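You operate a simulated robot arm through the tools that you are given. There is no shell and no other tool.

Carry out the task below with a simulated robot arm. There is one attempt and no reset: what you move stays moved.

## Task
Clamp the chassis, dial the mesh to the card's figure and lock it with the silver screw.
Fine: the driver is set already; put it back in its dock.

It is judged by the outcome, as a careful person would: the job done as asked, and still so three seconds after it is handed in. It fails if anything else is knocked over, pushed out of place, dropped, spilled or broken.

## Robot
A 7-joint arm with a two-finger parallel gripper, fixed in place. Base frame: the origin is at the foot of the arm, x ahead of it, y to its left, z up; the work surface is at about z = 0. Lengths are in mm, angles in rad, forces in N, time in s.
With the tool pointing down near the work surface it reaches from about 260 to 680 mm from the base axis. Its first joint turns from -2.897 to 2.897 rad. Payload 2.5 kg.
The tool frame sits at the grasp point between the pads (the TCP): z along the fingers, y along the line on which they close. The tips reach 30 mm beyond it. The gripper opens to 94 mm. The fingers are 28 mm wide and 10 mm thick; the gripper's body (50 by 96 mm) begins 55 mm behind the TCP.
Orientation is told as [roll, pitch, yaw] about the base's x, y, z axes, in that order, counted from this pose: with the fingers straight down and closing along the base's y, the tool's x points along the base's -x, its y along +y and its z along -z.

## Interface
- The arm moves only by the tool drive_tool. Its argument "motion" is a list of rows, each an object of numbers (a shift or turn left out is 0, a gripper value left out holds the last): "claw": the opening in per cent of the stroke, from 0 (shut) to 100 (fully open); "tx", "ty", "tz": the shift along the base's x, y, z in mm; "rx", "ry", "rz": the turn, a rotation vector about the base's x, y, z in rad. In form: [{"claw": .., "tx": .., "ty": .., "tz": .., "rx": .., "ry": .., "rz": ..}, ...]. A call has 1 to 20 rows; each row is the pose to reach, as a shift and turn from the pose commanded when the call began. Rows are played at 5 a second. More than 50 mm and 0.15 rad between two rows, or a gripper value outside its range, and nothing of the call is played. A pose out of reach is approached as far as the arm can. The call stops where the force on the tool passes 40 N (or 10 N more than at its start, if that is more) or the arm is blocked; 0.2 s more then pass. Each finger travels about 72 mm/s and halts on what it meets, pressing with about 33 N; the grip force reading is that of the motor and also rises with nothing between the fingers. The clock runs only during rows and for 0.2 s after the last one: add rows that repeat a pose to give the fingers time. It gives the time, the measured TCP pose, the force on the tool (base axes), the opening and the grip force at its end, in the units of the frame above (readings bear some noise), with the torque about the TCP (base axes, N m) and any sound that the robot's microphone picked up.
- Cameras (640 x 400 px; columns grow to the right, rows downward): "scene" is fixed at [50.1, -500, 754.8]; the picture's right is [0.48, -0.88, 0.00], its down [-0.65, -0.36, -0.67] and it looks along [0.58, 0.32, -0.74] (base axes); focal length 339 px, centre (320, 200). "wrist" rides on the gripper at [76, 14, -103] in the tool frame; the picture's right is [-0.18, 0.98, 0.00], its down [-0.75, -0.14, -0.64] and it looks along [-0.63, -0.12, 0.77] (tool axes); focal length 243 px, centre (320, 200). There is no depth. A picture from a camera that has moved, and an enlarged one, comes with that camera's place and axes in the base frame and with its lens.
- grab_frame(camera): a new picture of that camera. The clock stands still meanwhile.
- enlarge(camera, box): a new picture of the part [left, top, right, bottom] of that camera's present view, enlarged. The clock stands still meanwhile.
- close_job(): hands the job in; it is judged then, once.

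Nothing tells you positions but the pictures and the camera data. Unless the task says otherwise, let go and move clear before handing in.

The tools are called after ">>>" as a command line: name --argument value ..., lists and objects as JSON in quotes. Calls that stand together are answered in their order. drive_tool: Moves the arm, as the interface text tells. Its arguments: {"type":"object","properties":{"motion":{"type":"array"}},"required":["motion"]} The other tools are called the same way: grab_frame (camera) takes a picture; enlarge (camera, box) takes an enlarged picture of a part of a camera's view; close_job () hands the job in.

At the start:

```text
t: 0.0
position: [483.0, -97.4, 330.7]
ee_rot: [0.0, 0.002, -0.002]
wrist_force: [-0.6, 0.1, -0.4]
moment: [0.01, -0.02, 0.0]
width: 93.6
grip_force: 0.1
```

scene: 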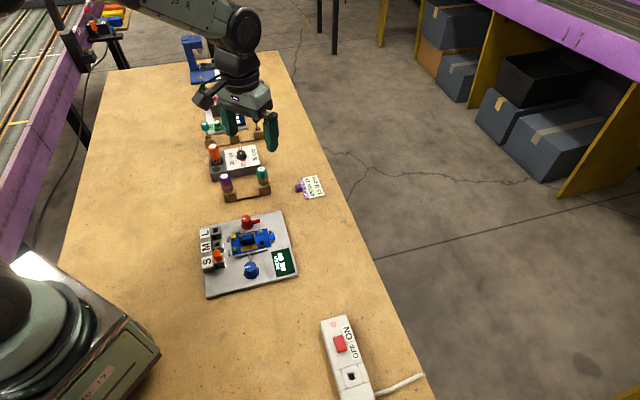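
wrist: 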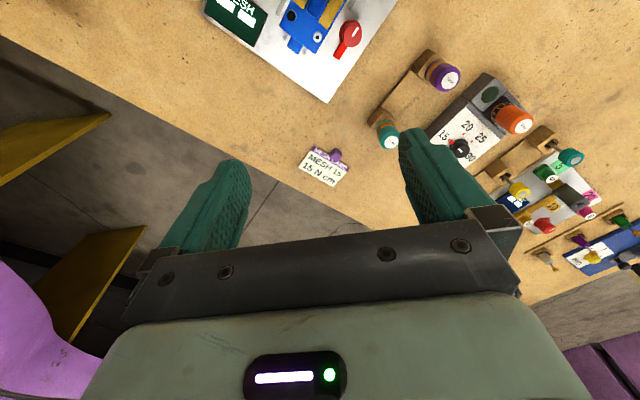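

I see a bench with a chassis plate, a card, drivers in docks, a power strip and other fixtures. I'll look closely at each before moving.

>>> enlarge --camera "scene" --box '[190, 200, 310, 300]'

>>> enlarge --camera "scene" --box '[190, 110, 340, 210]'

>>> enlarge --camera "wrist" --box '[280, 130, 370, 200]'

>>> enlarge --camera "wrist" --box '[360, 40, 640, 280]'

>>> enlarge --camera "scene" --box '[300, 300, 440, 400]'

>>> enlarge --camera "wrist" --box '[180, 0, 420, 110]'

```text
4.00 times, centred on (250, 250) of scene
camera zoom: at [50.1, -500.0, 754.8], right [0.48, -0.88, 0.0], down [-0.65, -0.36, -0.67], along [0.58, 0.32, -0.74], focal length 1358 px, centre (600, 0)
```

zoom: 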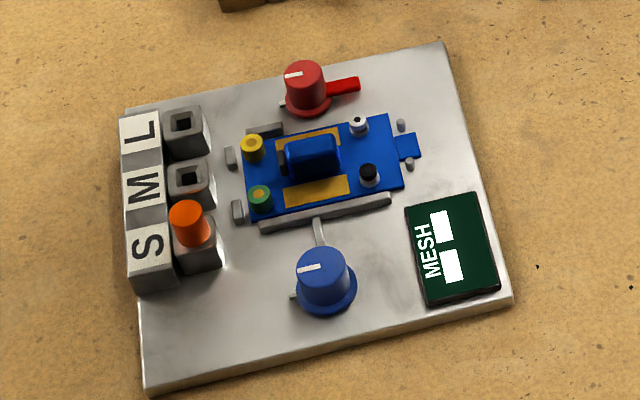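

```text
4.00 times, centred on (265, 160) of scene
camera zoom: at [50.1, -500.0, 754.8], right [0.48, -0.88, 0.0], down [-0.65, -0.36, -0.67], along [0.58, 0.32, -0.74], focal length 1358 px, centre (540, 360)
```

zoom: 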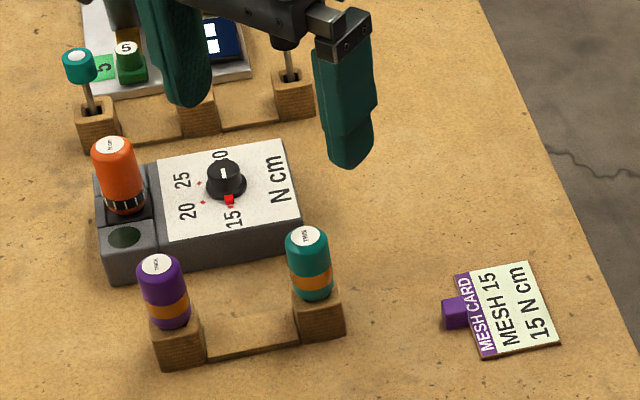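

```text
5.71 times, centred on (325, 165) of wrist
camera zoom: at [406.8, -82.4, 432.1], right [0.18, 0.98, 0.0], down [0.75, -0.14, 0.64], along [0.63, -0.12, -0.77], focal length 1386 px, centre (291, 400)
```

zoom: 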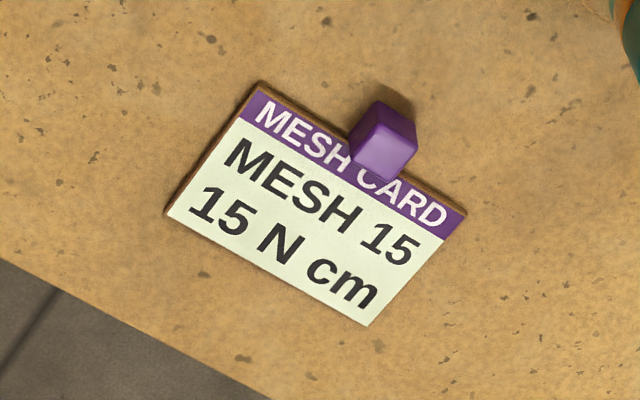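

```text
1.67 times, centred on (500, 160) of wrist
camera zoom: at [406.8, -82.4, 432.1], right [0.18, 0.98, 0.0], down [0.75, -0.14, 0.64], along [0.63, -0.12, -0.77], focal length 404 px, centre (20, 267)
```

zoom: 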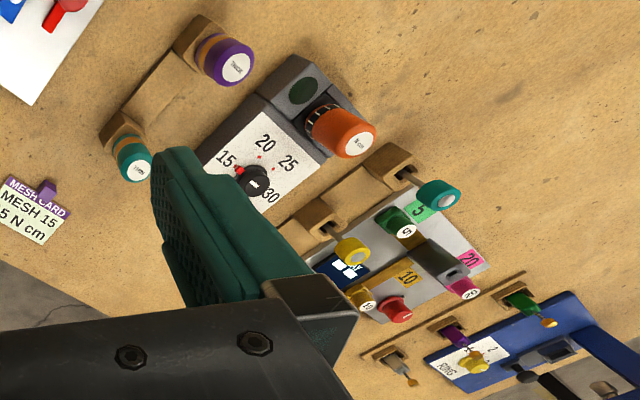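

```text
4.00 times, centred on (370, 350) of scene
camera zoom: at [50.1, -500.0, 754.8], right [0.48, -0.88, 0.0], down [-0.65, -0.36, -0.67], along [0.58, 0.32, -0.74], focal length 1358 px, centre (120, -400)
```

zoom: 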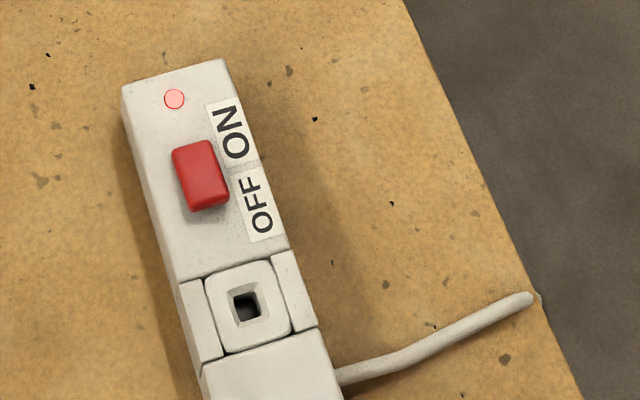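

```text
2.67 times, centred on (300, 55) of wrist
camera zoom: at [406.8, -82.4, 432.1], right [0.18, 0.98, 0.0], down [0.75, -0.14, 0.64], along [0.63, -0.12, -0.77], focal length 647 px, centre (373, 587)
```

zoom: 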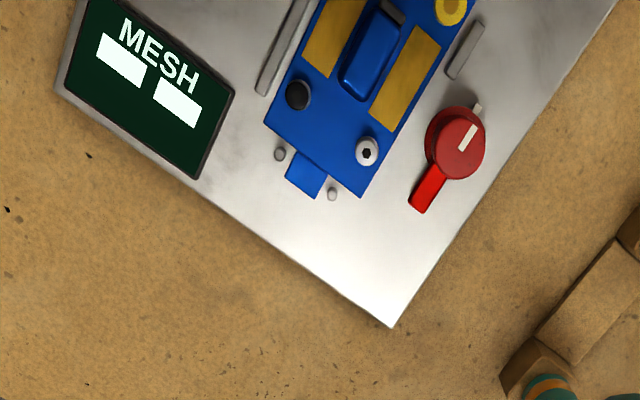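

The card reads MESH 15 at 15 N cm, and the orange torque driver is docked beside a dial set to 15. I'll bring the wrist camera over the chassis plate for a closer look.

>>> drive_tool --motion '[{"tx": -45}, {"tx": -90}, {"tx": -135}, {"tx": -165, "tz": -20}]'

>>> grab_frame --camera "wrist"

>>> grab_frame --camera "scene"

```text
t: 1.0
position: [316.8, -95.4, 309.9]
ee_rot: [0.001, 0.0, 0.0]
wrist_force: [-0.1, -0.3, 0.1]
moment: [-0.03, 0.0, -0.02]
width: 93.9
grip_force: 0.1
```

```text
taken
camera wrist: at [240.9, -81.4, 412.7], right [0.18, 0.98, 0.0], down [0.75, -0.14, 0.64], along [0.63, -0.12, -0.77], focal length 243 px, centre (320, 200)
```

wrist: 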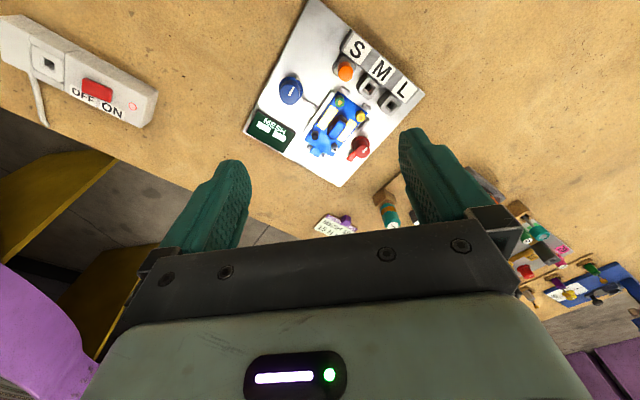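

```text
taken
```

scene: 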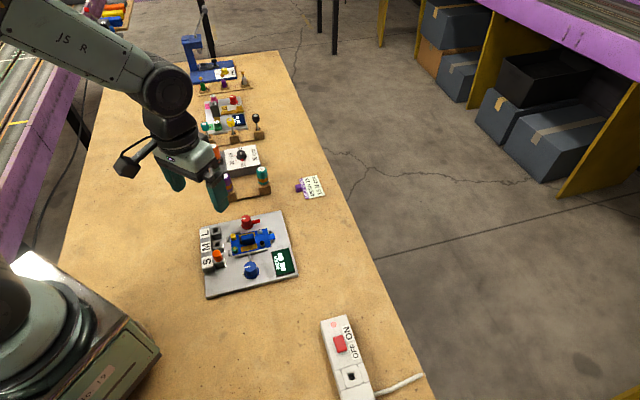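

>>> enlarge --camera "wrist" --box '[240, 0, 440, 190]'

>>> enlarge --camera "wrist" --box '[270, 70, 390, 170]'

>>> enlarge --camera "wrist" --box '[0, 0, 170, 140]'

>>> enlarge --camera "scene" --box '[180, 30, 290, 120]'

>>> enlarge --camera "scene" --box '[190, 80, 290, 150]'

```text
2.11 times, centred on (340, 95) of wrist
camera zoom: at [240.9, -81.4, 412.7], right [0.18, 0.98, 0.0], down [0.75, -0.14, 0.64], along [0.63, -0.12, -0.77], focal length 511 px, centre (278, 421)
```

zoom: 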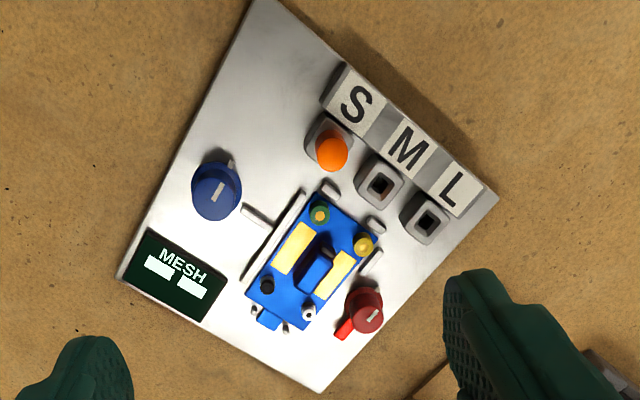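

```text
4.00 times, centred on (330, 120) of wrist
camera zoom: at [240.9, -81.4, 412.7], right [0.18, 0.98, 0.0], down [0.75, -0.14, 0.64], along [0.63, -0.12, -0.77], focal length 970 px, centre (280, 520)
```

zoom: 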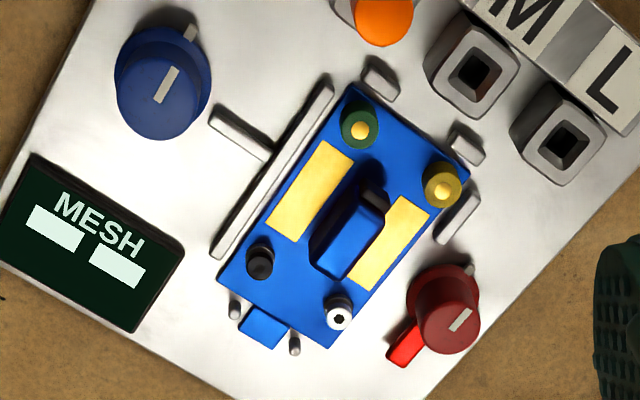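

```text
2.86 times, centred on (85, 70) of wrist
camera zoom: at [240.9, -81.4, 412.7], right [0.18, 0.98, 0.0], down [0.75, -0.14, 0.64], along [0.63, -0.12, -0.77], focal length 693 px, centre (991, 571)
```

zoom: 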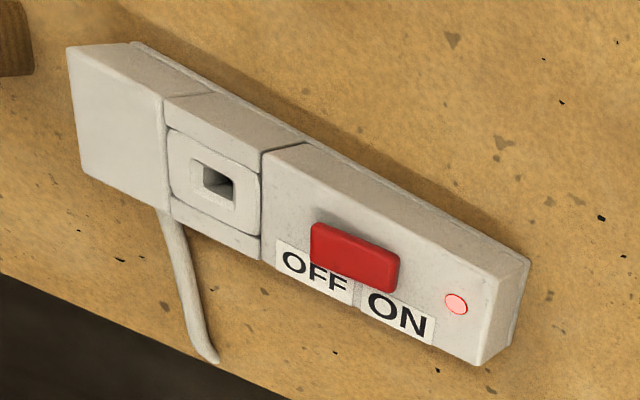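

```text
4.44 times, centred on (235, 75) of scene
camera zoom: at [50.1, -500.0, 754.8], right [0.48, -0.88, 0.0], down [-0.65, -0.36, -0.67], along [0.58, 0.32, -0.74], focal length 1509 px, centre (698, 756)
```

zoom: 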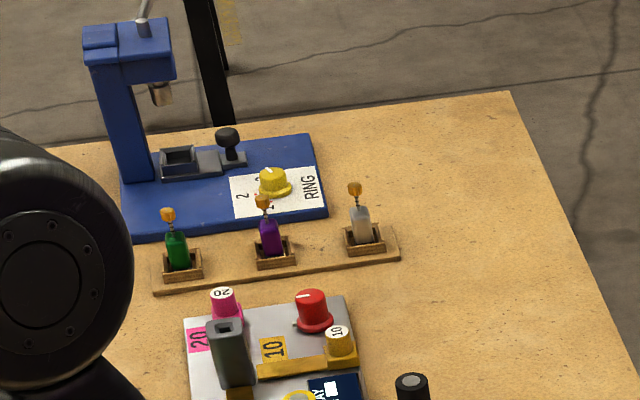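

```text
5.71 times, centred on (240, 115) of scene
camera zoom: at [50.1, -500.0, 754.8], right [0.48, -0.88, 0.0], down [-0.65, -0.36, -0.67], along [0.58, 0.32, -0.74], focal length 1940 px, centre (777, 686)
```

zoom: 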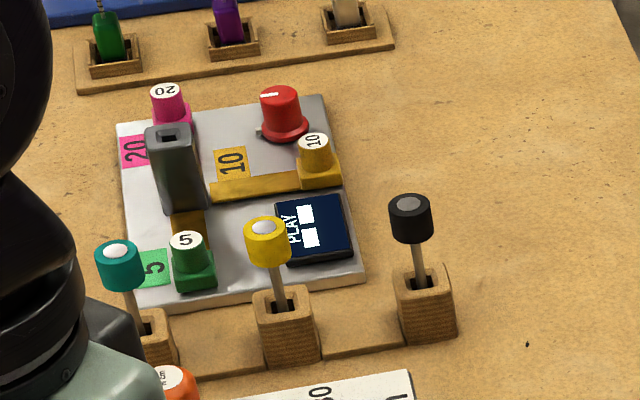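

The mesh display shows only two blank bars and the silver screw has a hex socket. Next I'll look at the driver dock and the other drivers.

>>> drive_tool --motion '[{"tx": 20, "ty": 40}, {"tx": 50, "ty": 80}, {"tx": 80, "ty": 120}, {"tx": 80, "ty": 160}, {"tx": 80, "ty": 170, "tz": -20}]'

>>> grab_frame --camera "wrist"

>>> enlarge --camera "wrist" --box '[180, 0, 420, 200]'

```text
t: 2.2
position: [399.2, 73.1, 287.6]
ee_rot: [0.0, 0.003, -0.002]
wrist_force: [-0.2, -0.3, -0.4]
moment: [0.03, 0.01, -0.02]
width: 94.0
grip_force: 0.1
```

```text
taken
camera wrist: at [322.6, 87.9, 391.7], right [0.18, 0.98, 0.0], down [0.75, -0.14, 0.64], along [0.63, -0.12, -0.77], focal length 243 px, centre (320, 200)
```

wrist: 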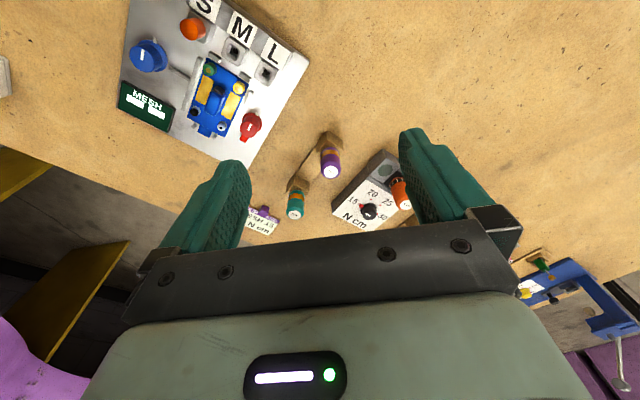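

```text
2.00 times, centred on (300, 100) of wrist
camera zoom: at [322.6, 87.9, 391.7], right [0.18, 0.98, 0.0], down [0.75, -0.14, 0.64], along [0.63, -0.12, -0.77], focal length 485 px, centre (360, 400)
```

zoom: 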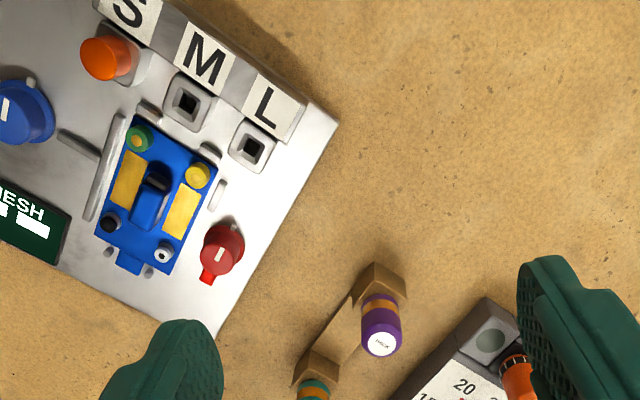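

>>> enlarge --camera "wrist" --box '[280, 120, 360, 220]'

>>> enlarge --camera "wrist" --box '[330, 140, 420, 230]'

>>> enlarge --camera "scene" --box '[205, 130, 275, 205]'

>>> enlarge --camera "scene" --box '[225, 205, 285, 260]'

```text
4.00 times, centred on (320, 170) of wrist
camera zoom: at [322.6, 87.9, 391.7], right [0.18, 0.98, 0.0], down [0.75, -0.14, 0.64], along [0.63, -0.12, -0.77], focal length 970 px, centre (320, 320)
```

zoom: 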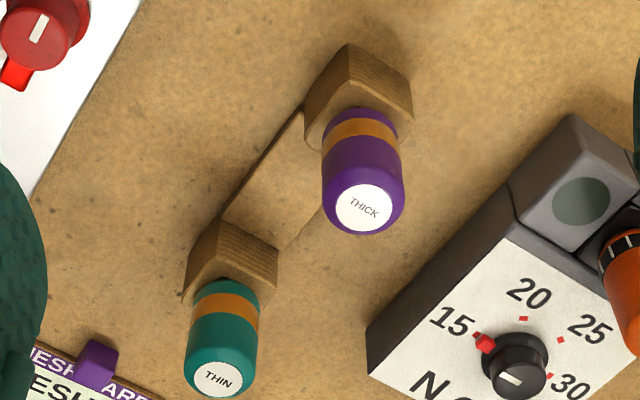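

```text
4.44 times, centred on (375, 185) of wrist
camera zoom: at [322.6, 87.9, 391.7], right [0.18, 0.98, 0.0], down [0.75, -0.14, 0.64], along [0.63, -0.12, -0.77], focal length 1078 px, centre (76, 267)
```

zoom: 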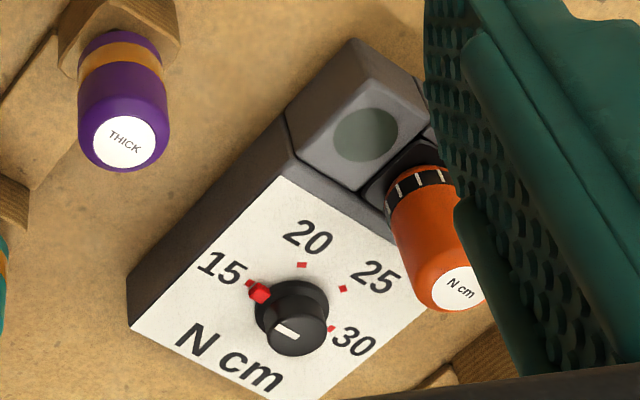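

```text
5.33 times, centred on (240, 168) of scene
camera zoom: at [50.1, -500.0, 754.8], right [0.48, -0.88, 0.0], down [-0.65, -0.36, -0.67], along [0.58, 0.32, -0.74], focal length 1810 px, centre (747, 373)
```

zoom: 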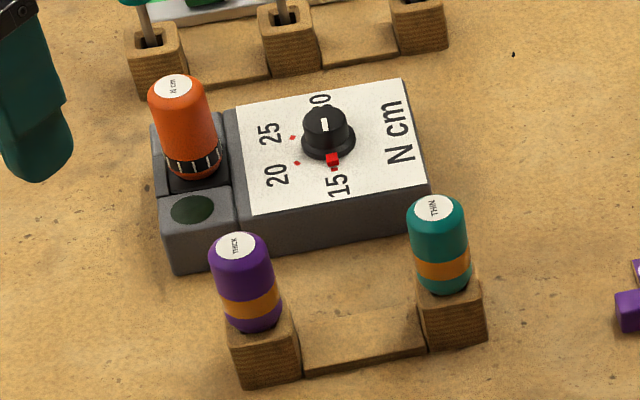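

```text
7.27 times, centred on (255, 232) of scene
camera zoom: at [50.1, -500.0, 754.8], right [0.48, -0.88, 0.0], down [-0.65, -0.36, -0.67], along [0.58, 0.32, -0.74], focal length 2469 px, centre (793, -36)
```

zoom: 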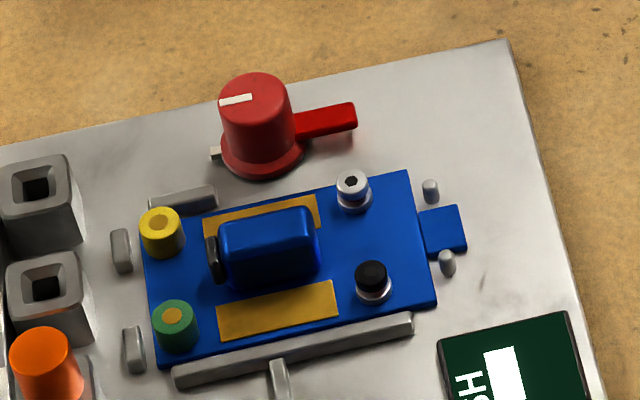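

The chassis plate is turned about 45° with its centre near (391, -94). The blue knob with the jaw rod is near (342, -145) and the red knob near (455, -46). I'll move above the blue knob with the fingers lined up to the plate and look closely.

>>> drive_tool --motion '[{"tx": -7, "ty": -27, "tz": -10, "rz": 0.1}, {"tx": -14, "ty": -54, "tz": -20, "rz": 0.2}, {"tx": -21, "ty": -82, "tz": -30, "rz": 0.3}, {"tx": -28, "ty": -109, "tz": -45, "rz": 0.4}, {"tx": -36, "ty": -136, "tz": -60, "rz": 0.5}, {"tx": -43, "ty": -163, "tz": -75, "rz": 0.6}, {"tx": -50, "ty": -190, "tz": -90, "rz": 0.7}, {"tx": -57, "ty": -218, "tz": -107, "rz": 0.79, "claw": 60}, {"tx": -57, "ty": -218, "tz": -107, "rz": 0.79, "claw": 60}, {"tx": -57, "ty": -218, "tz": -107, "rz": 0.79, "claw": 60}]'

>>> grab_frame --camera "wrist"

>>> grab_frame --camera "scene"

```text
t: 4.4
position: [341.7, -144.5, 182.2]
ee_rot: [-0.001, 0.001, 0.79]
wrist_force: [0.2, 0.9, 0.3]
moment: [-0.01, -0.01, 0.01]
width: 56.4
grip_force: 0.1
```

```text
taken
camera wrist: at [277.3, -188.9, 285.2], right [-0.57, 0.82, 0.0], down [0.63, 0.44, 0.64], along [0.53, 0.37, -0.77], focal length 243 px, centre (320, 200)
```

wrist: 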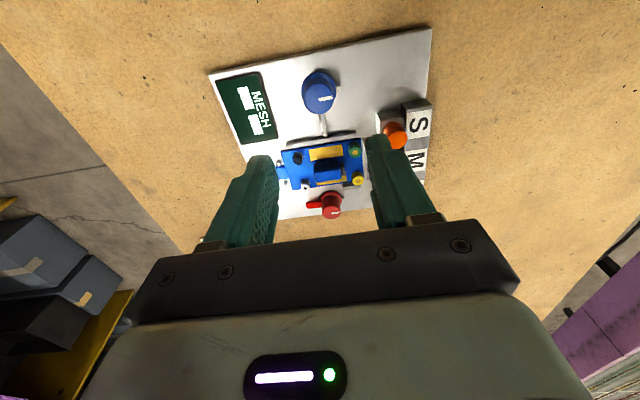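

```text
taken
```

scene: 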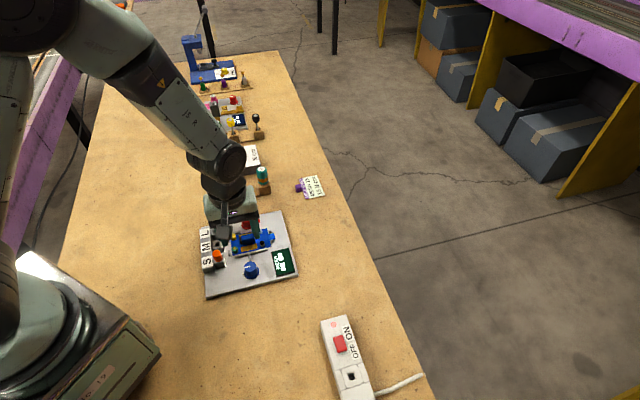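

>>> enlarge --camera "wrist" --box '[200, 20, 440, 220]'

>>> enlarge --camera "wrist" --box '[270, 60, 370, 140]'

>>> enlarge --camera "wrist" --box '[270, 130, 380, 220]'

```text
2.00 times, centred on (320, 120) of wrist
camera zoom: at [277.3, -188.9, 285.2], right [-0.57, 0.82, 0.0], down [0.63, 0.44, 0.64], along [0.53, 0.37, -0.77], focal length 485 px, centre (320, 360)
```

zoom: 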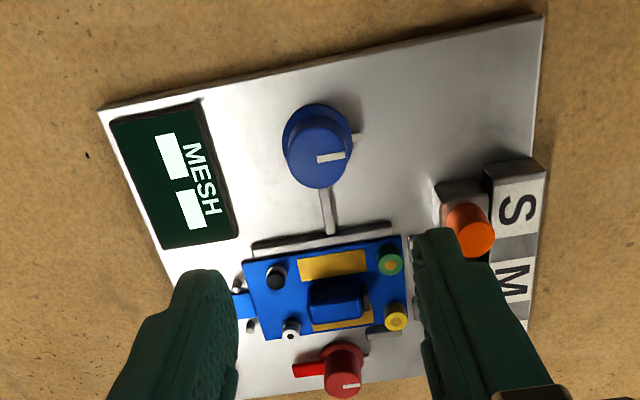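

```text
5.00 times, centred on (320, 100) of wrist
camera zoom: at [277.3, -188.9, 285.2], right [-0.57, 0.82, 0.0], down [0.63, 0.44, 0.64], along [0.53, 0.37, -0.77], focal length 1213 px, centre (320, 700)
```

zoom: 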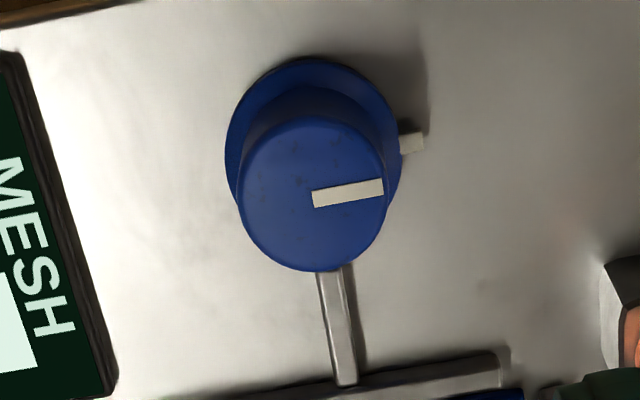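

```text
4.44 times, centred on (325, 175) of wrist
camera zoom: at [277.3, -188.9, 285.2], right [-0.57, 0.82, 0.0], down [0.63, 0.44, 0.64], along [0.53, 0.37, -0.77], focal length 1078 px, centre (298, 311)
```

zoom: 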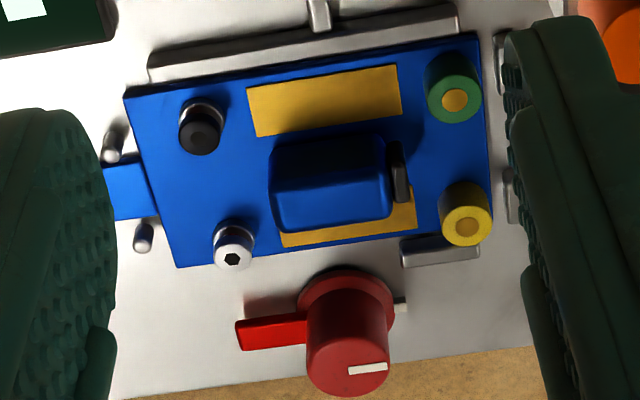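

Clear view: the blue knob is at about (341, -146) and 30 mm wide, with its index at the zero tick. I'll lower the fingers around it, stopping short of the plate.

>>> drive_tool --motion '[{"ty": -1.2, "tz": -40, "claw": 60}, {"ty": -1.2, "tz": -80}, {"ty": -1.2, "tz": -110}, {"ty": -1.2, "tz": -125}, {"ty": -1.2, "tz": -131}, {"ty": -1.2, "tz": -131}]'

>>> grab_frame --camera "wrist"

>>> enlarge --camera "scene" --box '[190, 200, 310, 300]'

```text
t: 5.8
position: [342.1, -147.0, 50.1]
ee_rot: [0.001, 0.0, 0.791]
wrist_force: [-0.1, -0.4, 0.1]
moment: [-0.02, -0.01, 0.01]
width: 56.3
grip_force: 0.0
```

```text
taken
camera wrist: at [278.0, -189.8, 153.4], right [-0.57, 0.82, 0.0], down [0.63, 0.44, 0.64], along [0.53, 0.37, -0.77], focal length 243 px, centre (320, 200)
```

wrist: 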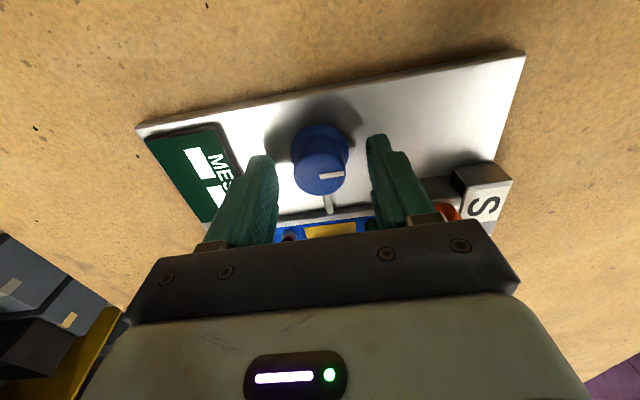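

```text
4.00 times, centred on (250, 250) of scene
camera zoom: at [50.1, -500.0, 754.8], right [0.48, -0.88, 0.0], down [-0.65, -0.36, -0.67], along [0.58, 0.32, -0.74], focal length 1358 px, centre (600, 0)
```

zoom: 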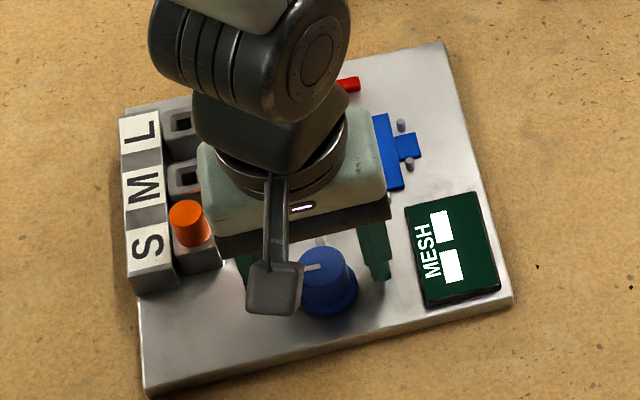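

The knob sits centred between the fingers. I'll close on it and try a small turn each way, to see what the jaw and display do.

>>> drive_tool --motion '[{"claw": 20}, {"claw": 20}, {"claw": 20}, {"claw": 20}]'

>>> drive_tool --motion '[{"rz": -0.1}, {"rz": -0.2}, {"rz": -0.3}, {"rz": -0.3}]'

>>> grab_frame --camera "wrist"

>>> enlarge --camera "scene" --box '[190, 200, 310, 300]'

```text
t: 6.8
position: [342.5, -146.3, 50.9]
ee_rot: [0.0, 0.0, 0.789]
wrist_force: [4.1, -2.9, -8.2]
moment: [0.3, 0.3, 0.0]
width: 29.6
grip_force: 45.2
```

```text
t: 7.8
position: [341.7, -145.1, 50.6]
ee_rot: [-0.002, -0.002, 0.489]
wrist_force: [2.2, -1.6, -6.0]
moment: [0.45, 0.29, -0.03]
width: 29.6
grip_force: 44.5
stopped in row 4: the force on the tool passed its limit at 41 N (the readings are from after the stop); the commanded pose is now the measured one
```

```text
taken
camera wrist: at [267.7, -169.1, 153.4], right [-0.3, 0.95, 0.0], down [0.73, 0.23, 0.64], along [0.61, 0.19, -0.77], focal length 243 px, centre (320, 200)
```

wrist: 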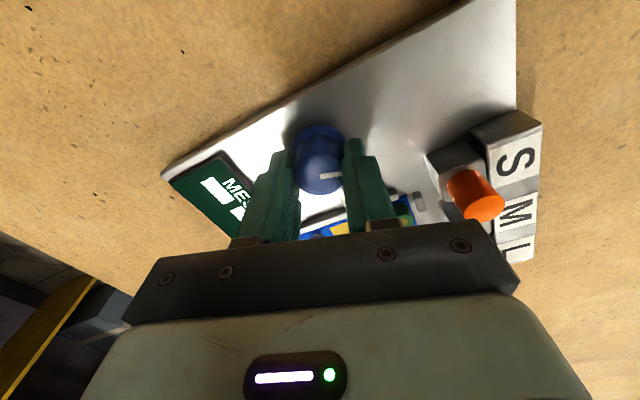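

```text
4.00 times, centred on (250, 250) of scene
camera zoom: at [50.1, -500.0, 754.8], right [0.48, -0.88, 0.0], down [-0.65, -0.36, -0.67], along [0.58, 0.32, -0.74], focal length 1358 px, centre (600, 0)
```

zoom: 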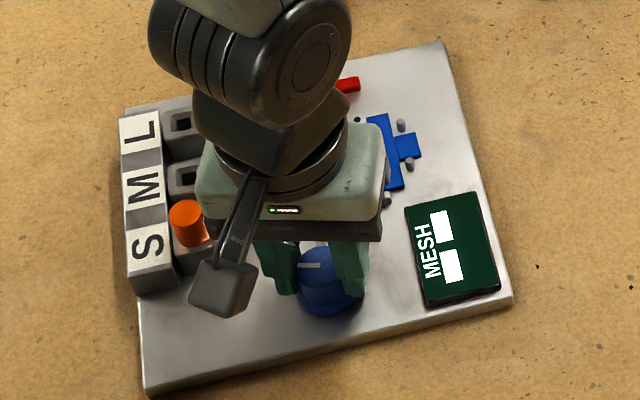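

>>> enlarge --camera "wrist" --box '[230, 110, 430, 250]'

>>> enlarge --camera "scene" --box '[240, 235, 300, 285]'

```text
2.86 times, centred on (330, 180) of wrist
camera zoom: at [267.7, -169.1, 153.4], right [-0.3, 0.95, 0.0], down [0.73, 0.23, 0.64], along [0.61, 0.19, -0.77], focal length 693 px, centre (291, 257)
```

zoom: 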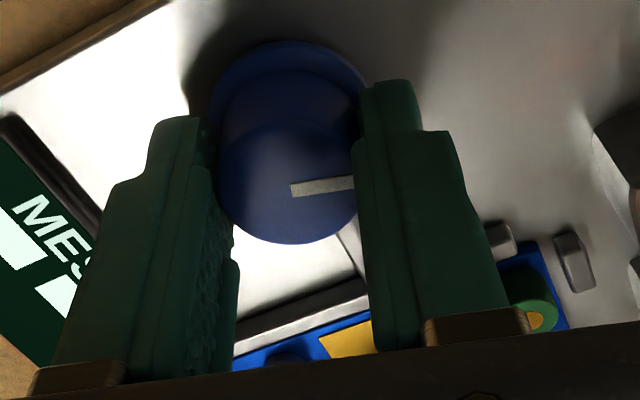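

```text
8.00 times, centred on (270, 260) of scene
camera zoom: at [50.1, -500.0, 754.8], right [0.48, -0.88, 0.0], down [-0.65, -0.36, -0.67], along [0.58, 0.32, -0.74], focal length 2715 px, centre (720, -280)
```

zoom: 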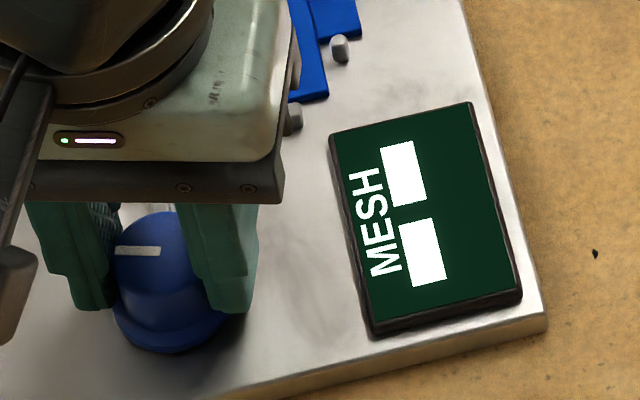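

>>> drive_tool --motion '[{"claw": 60}, {"claw": 60}, {"claw": 60}, {"tz": 40}, {"tz": 80}, {"tz": 120}]'

>>> grab_frame --camera "wrist"

>>> enlarge --camera "wrist" --box '[260, 60, 420, 220]'

```text
t: 9.2
position: [343.2, -145.9, 172.6]
ee_rot: [-0.003, -0.001, 0.488]
wrist_force: [-0.6, -0.8, 0.9]
moment: [-0.01, -0.01, 0.01]
width: 56.4
grip_force: 0.1
```

```text
taken
camera wrist: at [267.4, -168.4, 275.2], right [-0.3, 0.95, 0.0], down [0.73, 0.23, 0.64], along [0.61, 0.19, -0.77], focal length 243 px, centre (320, 200)
```

wrist: 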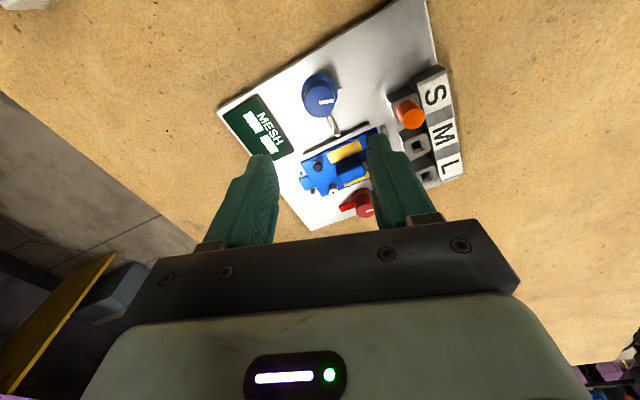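

```text
2.50 times, centred on (340, 140) of wrist
camera zoom: at [267.4, -168.4, 275.2], right [-0.3, 0.95, 0.0], down [0.73, 0.23, 0.64], along [0.61, 0.19, -0.77], focal length 606 px, centre (270, 350)
```

zoom: 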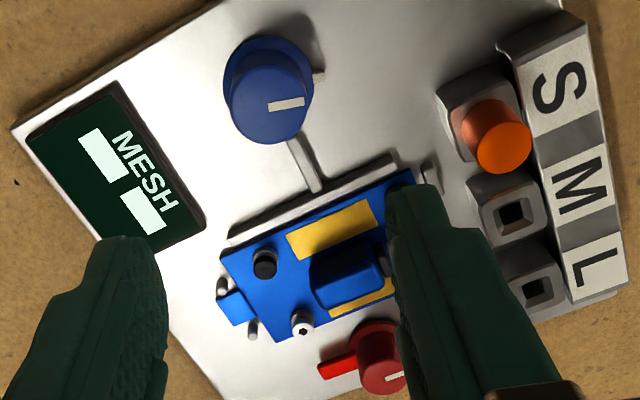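

>>> enlarge --camera "wrist" --box '[290, 110, 390, 200]'

```text
4.44 times, centred on (340, 155) of wrist
camera zoom: at [267.4, -168.4, 275.2], right [-0.3, 0.95, 0.0], down [0.73, 0.23, 0.64], along [0.61, 0.19, -0.77], focal length 1078 px, centre (231, 400)
```

zoom: 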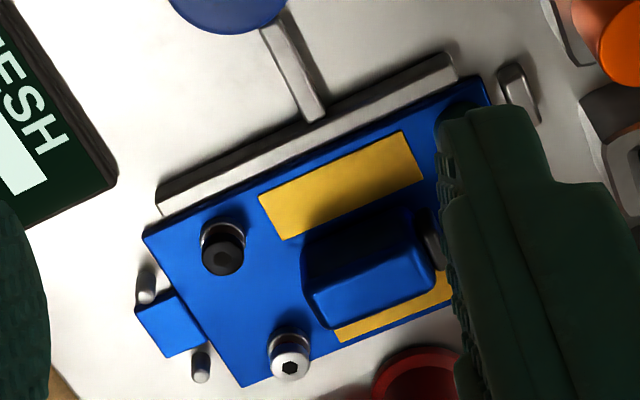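

>>> drive_tool --motion '[{"tx": -20, "ty": 40, "tz": 30}, {"tx": -40, "ty": 80, "tz": 60}, {"tx": -40, "ty": 120, "tz": 80}, {"tx": -40, "ty": 140, "tz": 100}]'

>>> enlarge --camera "scene" --box '[225, 205, 285, 260]'

>>> enlarge --camera "scene" --box '[190, 200, 310, 300]'

```text
refused: row 1 steps farther than a row can; nothing moved
```

```text
7.27 times, centred on (255, 232) of scene
camera zoom: at [50.1, -500.0, 754.8], right [0.48, -0.88, 0.0], down [-0.65, -0.36, -0.67], along [0.58, 0.32, -0.74], focal length 2469 px, centre (793, -36)
```

zoom: 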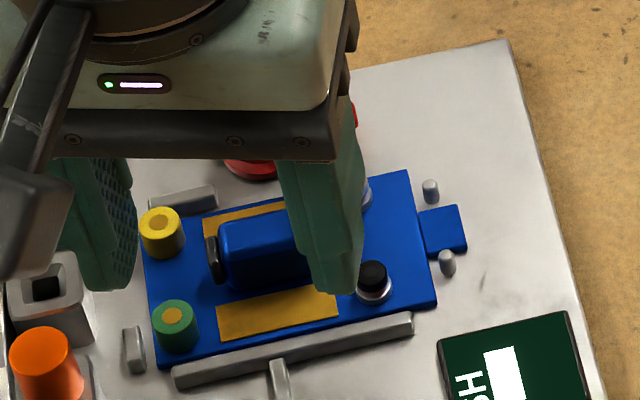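

```text
4.00 times, centred on (250, 250) of scene
camera zoom: at [50.1, -500.0, 754.8], right [0.48, -0.88, 0.0], down [-0.65, -0.36, -0.67], along [0.58, 0.32, -0.74], focal length 1358 px, centre (600, 0)
```

zoom: 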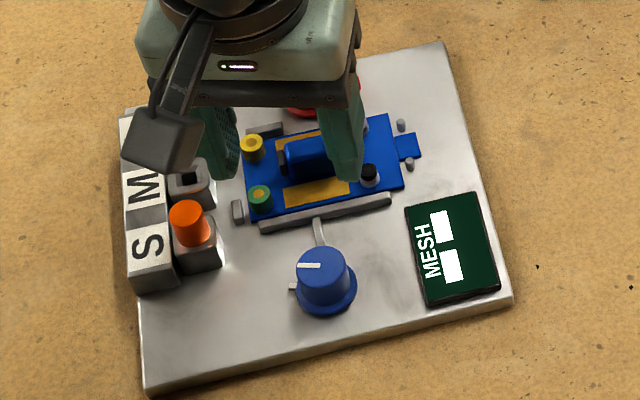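

The jaw did not move and the display stayed blank after 17° of the blue knob, so blue is likely the dial. Red, with its swing arm, is then likely the clamp. I'll go above the red knob near (454, -48), with the fingers across its arm.

>>> drive_tool --motion '[{"tx": 8, "ty": 7, "tz": 0, "rz": 0.134}, {"tx": 16, "ty": 14, "rz": 0.268}, {"tx": 24, "ty": 21, "rz": 0.402}, {"tx": 32, "ty": 28, "rz": 0.536}, {"tx": 40, "ty": 35, "rz": 0.67}, {"tx": 48, "ty": 42, "rz": 0.804}, {"tx": 56, "ty": 49, "rz": 0.938}, {"tx": 64, "ty": 56, "rz": 1.072}, {"tx": 72, "ty": 63, "rz": 1.206}, {"tx": 80, "ty": 70, "rz": 1.34}, {"tx": 88, "ty": 77, "rz": 1.474}, {"tx": 96, "ty": 84, "rz": 1.608}, {"tx": 104, "ty": 91, "rz": 1.742}, {"tx": 111, "ty": 98, "rz": 1.88, "claw": 43}, {"tx": 111, "ty": 98, "rz": 1.88}]'

>>> grab_frame --camera "wrist"

>>> enlarge --camera "wrist" --box '[240, 60, 400, 180]'

```text
t: 12.4
position: [452.7, -47.5, 171.1]
ee_rot: [-0.003, -0.004, 2.371]
wrist_force: [1.0, 0.7, 0.1]
moment: [-0.01, 0.01, 0.03]
width: 40.5
grip_force: 0.0
```

```text
taken
camera wrist: at [497.7, -111.6, 273.5], right [-0.82, -0.58, 0.0], down [-0.44, 0.62, 0.64], along [-0.37, 0.53, -0.76], focal length 243 px, centre (320, 200)
```

wrist: 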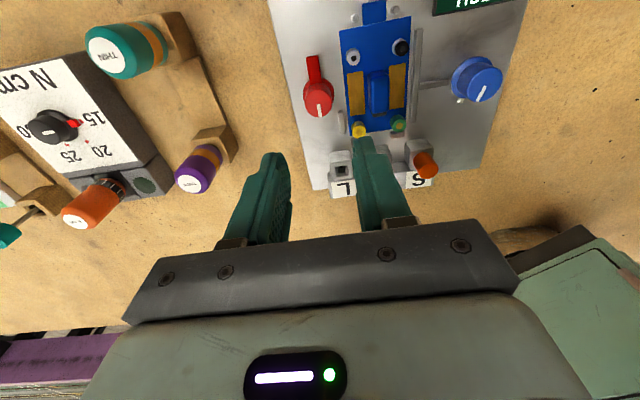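

```text
3.33 times, centred on (320, 120) of wrist
camera zoom: at [497.7, -111.6, 273.5], right [-0.82, -0.58, 0.0], down [-0.44, 0.62, 0.64], along [-0.37, 0.53, -0.76], focal length 809 px, centre (320, 467)
```

zoom: 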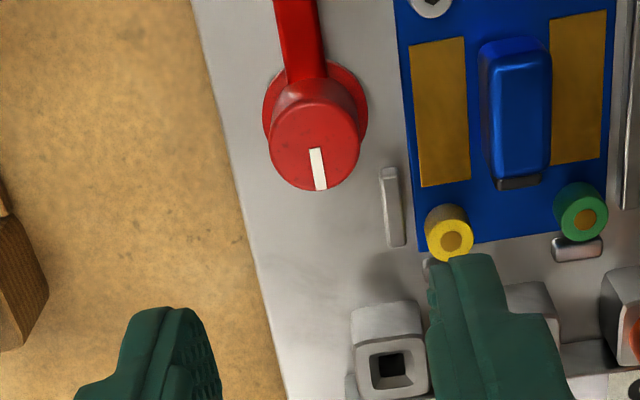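

The red knob sits at (454, -48), as estimated. I'll lower over it, grip, and turn it clockwise in small steps so the arm swings toward the chassis.

>>> drive_tool --motion '[{"tx": 1.7, "ty": -0.5, "tz": -40}, {"tx": 1.7, "ty": -0.5, "tz": -80}, {"tx": 1.7, "ty": -0.5, "tz": -105}, {"tx": 1.7, "ty": -0.5, "tz": -117}, {"tx": 1.7, "ty": -0.5, "tz": -117}]'

>>> grab_frame --camera "wrist"

```text
t: 13.6
position: [455.4, -48.8, 53.6]
ee_rot: [-0.003, -0.002, 2.369]
wrist_force: [-0.7, 0.3, -0.1]
moment: [-0.01, -0.01, -0.01]
width: 40.5
grip_force: 0.1
```

```text
taken
camera wrist: at [499.2, -112.2, 156.7], right [-0.82, -0.57, 0.0], down [-0.44, 0.63, 0.64], along [-0.37, 0.53, -0.77], focal length 243 px, centre (320, 200)
```

wrist: 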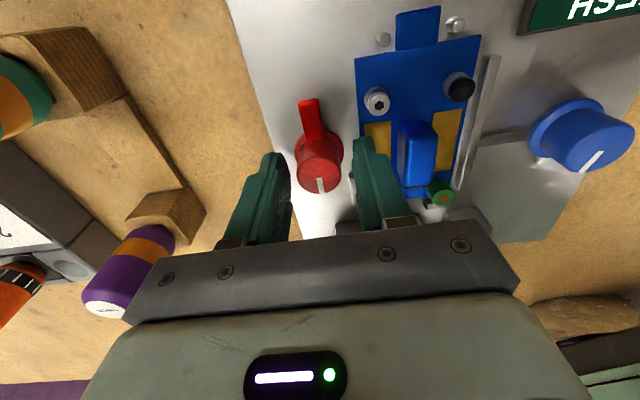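

>>> drive_tool --motion '[{"claw": 15}, {"claw": 15}, {"claw": 15}, {"claw": 15}]'

>>> drive_tool --motion '[{"rz": -0.08}, {"rz": -0.16}, {"rz": -0.24}, {"rz": -0.32}, {"rz": -0.4}, {"rz": -0.4}]'

>>> grab_frame --camera "wrist"

>>> enlarge --camera "scene" --box '[190, 200, 310, 300]'

```text
t: 14.6
position: [456.4, -47.3, 53.5]
ee_rot: [-0.003, -0.001, 2.369]
wrist_force: [11.9, 5.9, -12.4]
moment: [-0.35, 0.04, 0.01]
width: 25.6
grip_force: 45.7
```

```text
t: 16.0
position: [455.8, -48.5, 55.0]
ee_rot: [-0.002, -0.001, 1.966]
wrist_force: [13.3, 5.2, -5.0]
moment: [-0.01, 0.22, -0.03]
width: 25.8
grip_force: 44.7
```

```text
taken
camera wrist: at [471.0, -124.2, 156.8], right [-0.98, -0.21, 0.0], down [-0.16, 0.75, 0.64], along [-0.13, 0.63, -0.76], focal length 243 px, centre (320, 200)
```

wrist: 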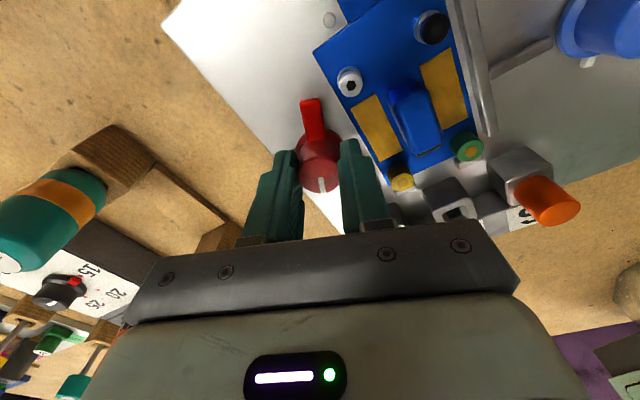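

```text
4.00 times, centred on (250, 250) of scene
camera zoom: at [50.1, -500.0, 754.8], right [0.48, -0.88, 0.0], down [-0.65, -0.36, -0.67], along [0.58, 0.32, -0.74], focal length 1358 px, centre (600, 0)
```

zoom: 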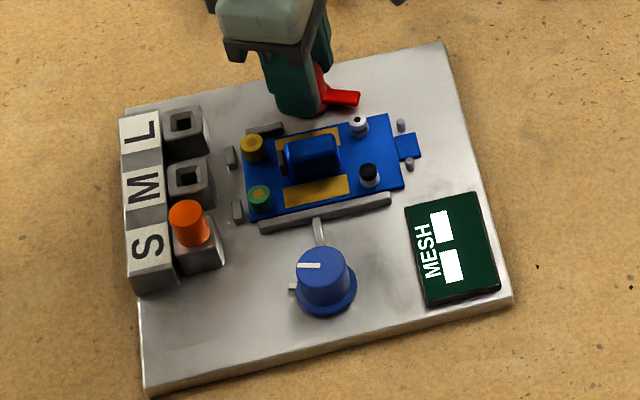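

It turns freely and the arm swings toward the chassis. Continuing with a small centring correction.

>>> drive_tool --motion '[{"rz": -0.08, "tx": 0.8, "ty": 0.4}, {"rz": -0.16, "tx": 0.8, "ty": 0.4}, {"rz": -0.24, "tx": 0.8, "ty": 0.4}, {"rz": -0.32, "tx": 0.8, "ty": 0.4}, {"rz": -0.4, "tx": 0.8, "ty": 0.4}, {"rz": -0.48, "tx": 0.8, "ty": 0.4}, {"rz": -0.56, "tx": 0.8, "ty": 0.4}, {"rz": -0.56, "tx": 0.8, "ty": 0.4}]'

>>> grab_frame --camera "wrist"

>>> enlarge --camera "scene" --box '[190, 200, 310, 300]'

```text
t: 17.5
position: [454.4, -48.1, 54.2]
ee_rot: [0.0, -0.003, 1.452]
wrist_force: [-2.7, 0.2, 4.5]
moment: [0.08, -0.5, -0.04]
width: 25.4
grip_force: 45.1
stopped in row 7: the force on the tool passed its limit at 41 N (the readings are from after the stop); the commanded pose is now the measured one
```

```text
taken
camera wrist: at [431.5, -122.2, 156.9], right [-0.95, 0.3, 0.0], down [0.23, 0.73, 0.64], along [0.19, 0.61, -0.77], focal length 243 px, centre (320, 200)
```

wrist: 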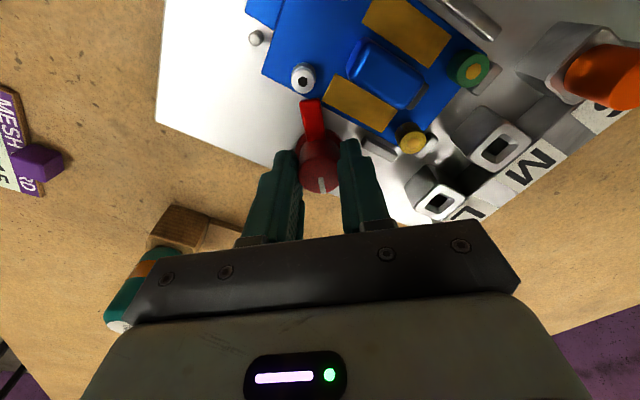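

```text
4.00 times, centred on (250, 250) of scene
camera zoom: at [50.1, -500.0, 754.8], right [0.48, -0.88, 0.0], down [-0.65, -0.36, -0.67], along [0.58, 0.32, -0.74], focal length 1358 px, centre (600, 0)
```

zoom: 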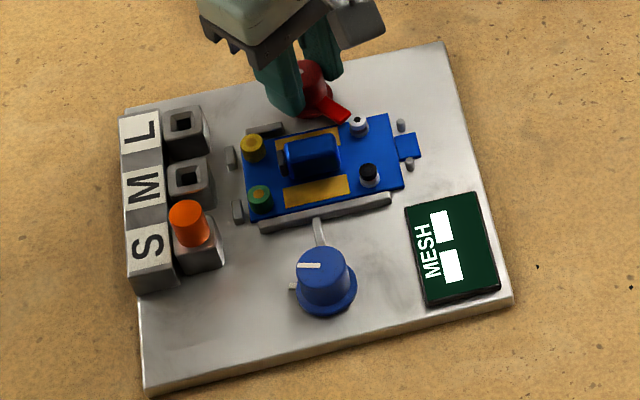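

>>> enlarge --camera "wrist" --box '[240, 50, 440, 200]'

>>> enlarge --camera "scene" --box '[225, 205, 285, 260]'

```text
2.67 times, centred on (340, 125) of wrist
camera zoom: at [431.5, -122.2, 156.9], right [-0.95, 0.3, 0.0], down [0.23, 0.73, 0.64], along [0.19, 0.61, -0.77], focal length 647 px, centre (267, 400)
```

zoom: 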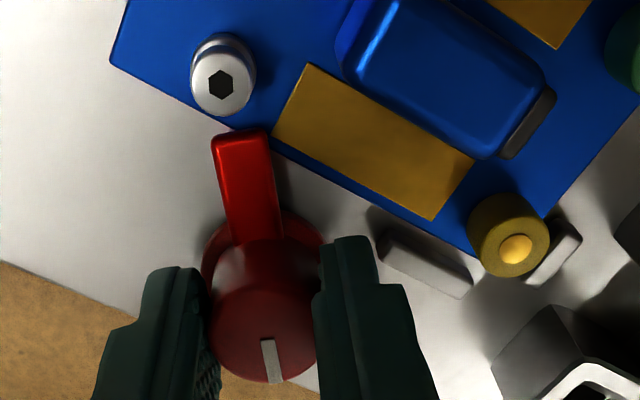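

```text
7.27 times, centred on (255, 232) of scene
camera zoom: at [50.1, -500.0, 754.8], right [0.48, -0.88, 0.0], down [-0.65, -0.36, -0.67], along [0.58, 0.32, -0.74], focal length 2469 px, centre (793, -36)
```

zoom: 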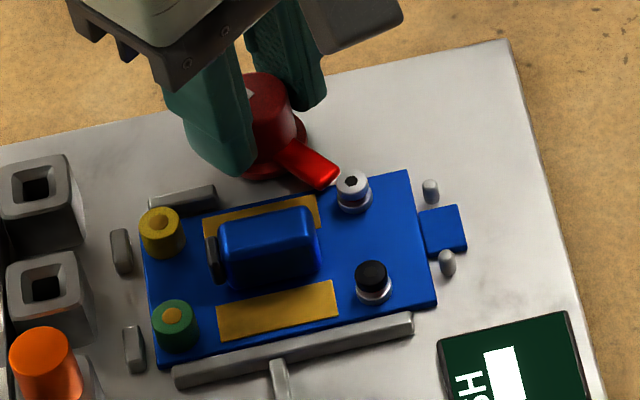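

>>> drive_tool --motion '[{"rz": -0.08}, {"rz": -0.16}, {"rz": -0.24}, {"rz": -0.32}, {"rz": -0.4}, {"rz": -0.48}, {"rz": -0.55}, {"rz": -0.55}]'

>>> enlarge --camera "wrist" --box '[240, 50, 440, 200]'

>>> enlarge --camera "scene" --box '[190, 200, 310, 300]'

```text
t: 19.3
position: [453.4, -48.0, 54.3]
ee_rot: [0.001, 0.0, 0.901]
wrist_force: [-13.3, 4.3, 22.0]
moment: [-0.02, -0.08, -0.01]
width: 25.7
grip_force: 45.1
```

```text
2.67 times, centred on (340, 125) of wrist
camera zoom: at [395.8, -99.0, 156.9], right [-0.66, 0.75, 0.0], down [0.58, 0.5, 0.64], along [0.48, 0.42, -0.77], focal length 647 px, centre (267, 400)
```

zoom: 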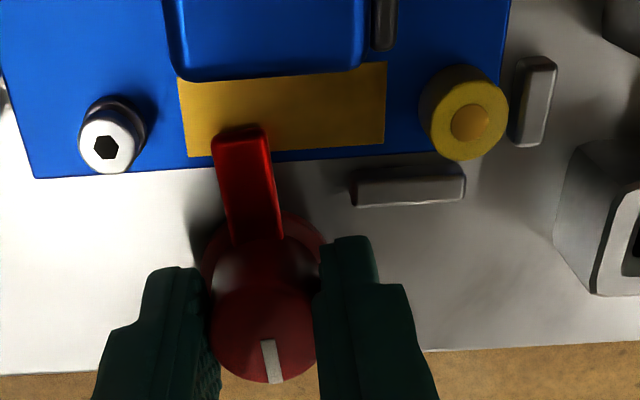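

```text
4.00 times, centred on (250, 250) of scene
camera zoom: at [50.1, -500.0, 754.8], right [0.48, -0.88, 0.0], down [-0.65, -0.36, -0.67], along [0.58, 0.32, -0.74], focal length 1358 px, centre (600, 0)
```

zoom: 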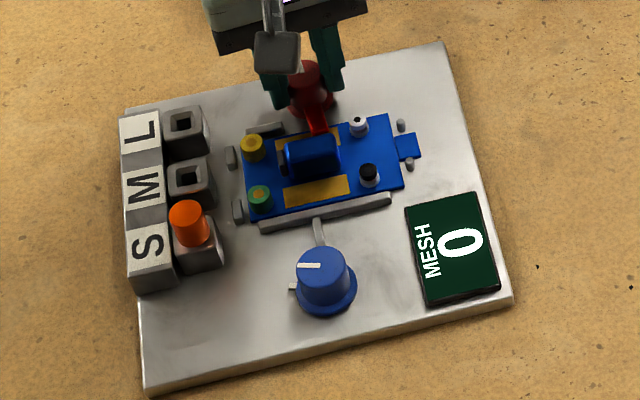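

The arm is now over the chassis and the display reads MESH 0, so the clamp works. I'll finish the last bit of the swing to seat it, then release.

>>> drive_tool --motion '[{"rz": -0.05}, {"rz": -0.1}, {"rz": -0.1}]'

>>> enlarge --camera "scene" --box '[190, 200, 310, 300]'

```text
t: 20.1
position: [454.0, -48.1, 53.0]
ee_rot: [0.003, 0.001, 0.802]
wrist_force: [-16.3, 6.2, 22.2]
moment: [-0.11, 0.06, 0.03]
width: 25.7
grip_force: 45.4
```

```text
4.00 times, centred on (250, 250) of scene
camera zoom: at [50.1, -500.0, 754.8], right [0.48, -0.88, 0.0], down [-0.65, -0.36, -0.67], along [0.58, 0.32, -0.74], focal length 1358 px, centre (600, 0)
```

zoom: 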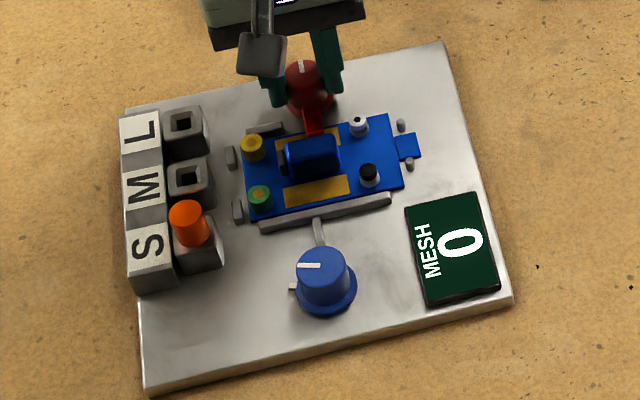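

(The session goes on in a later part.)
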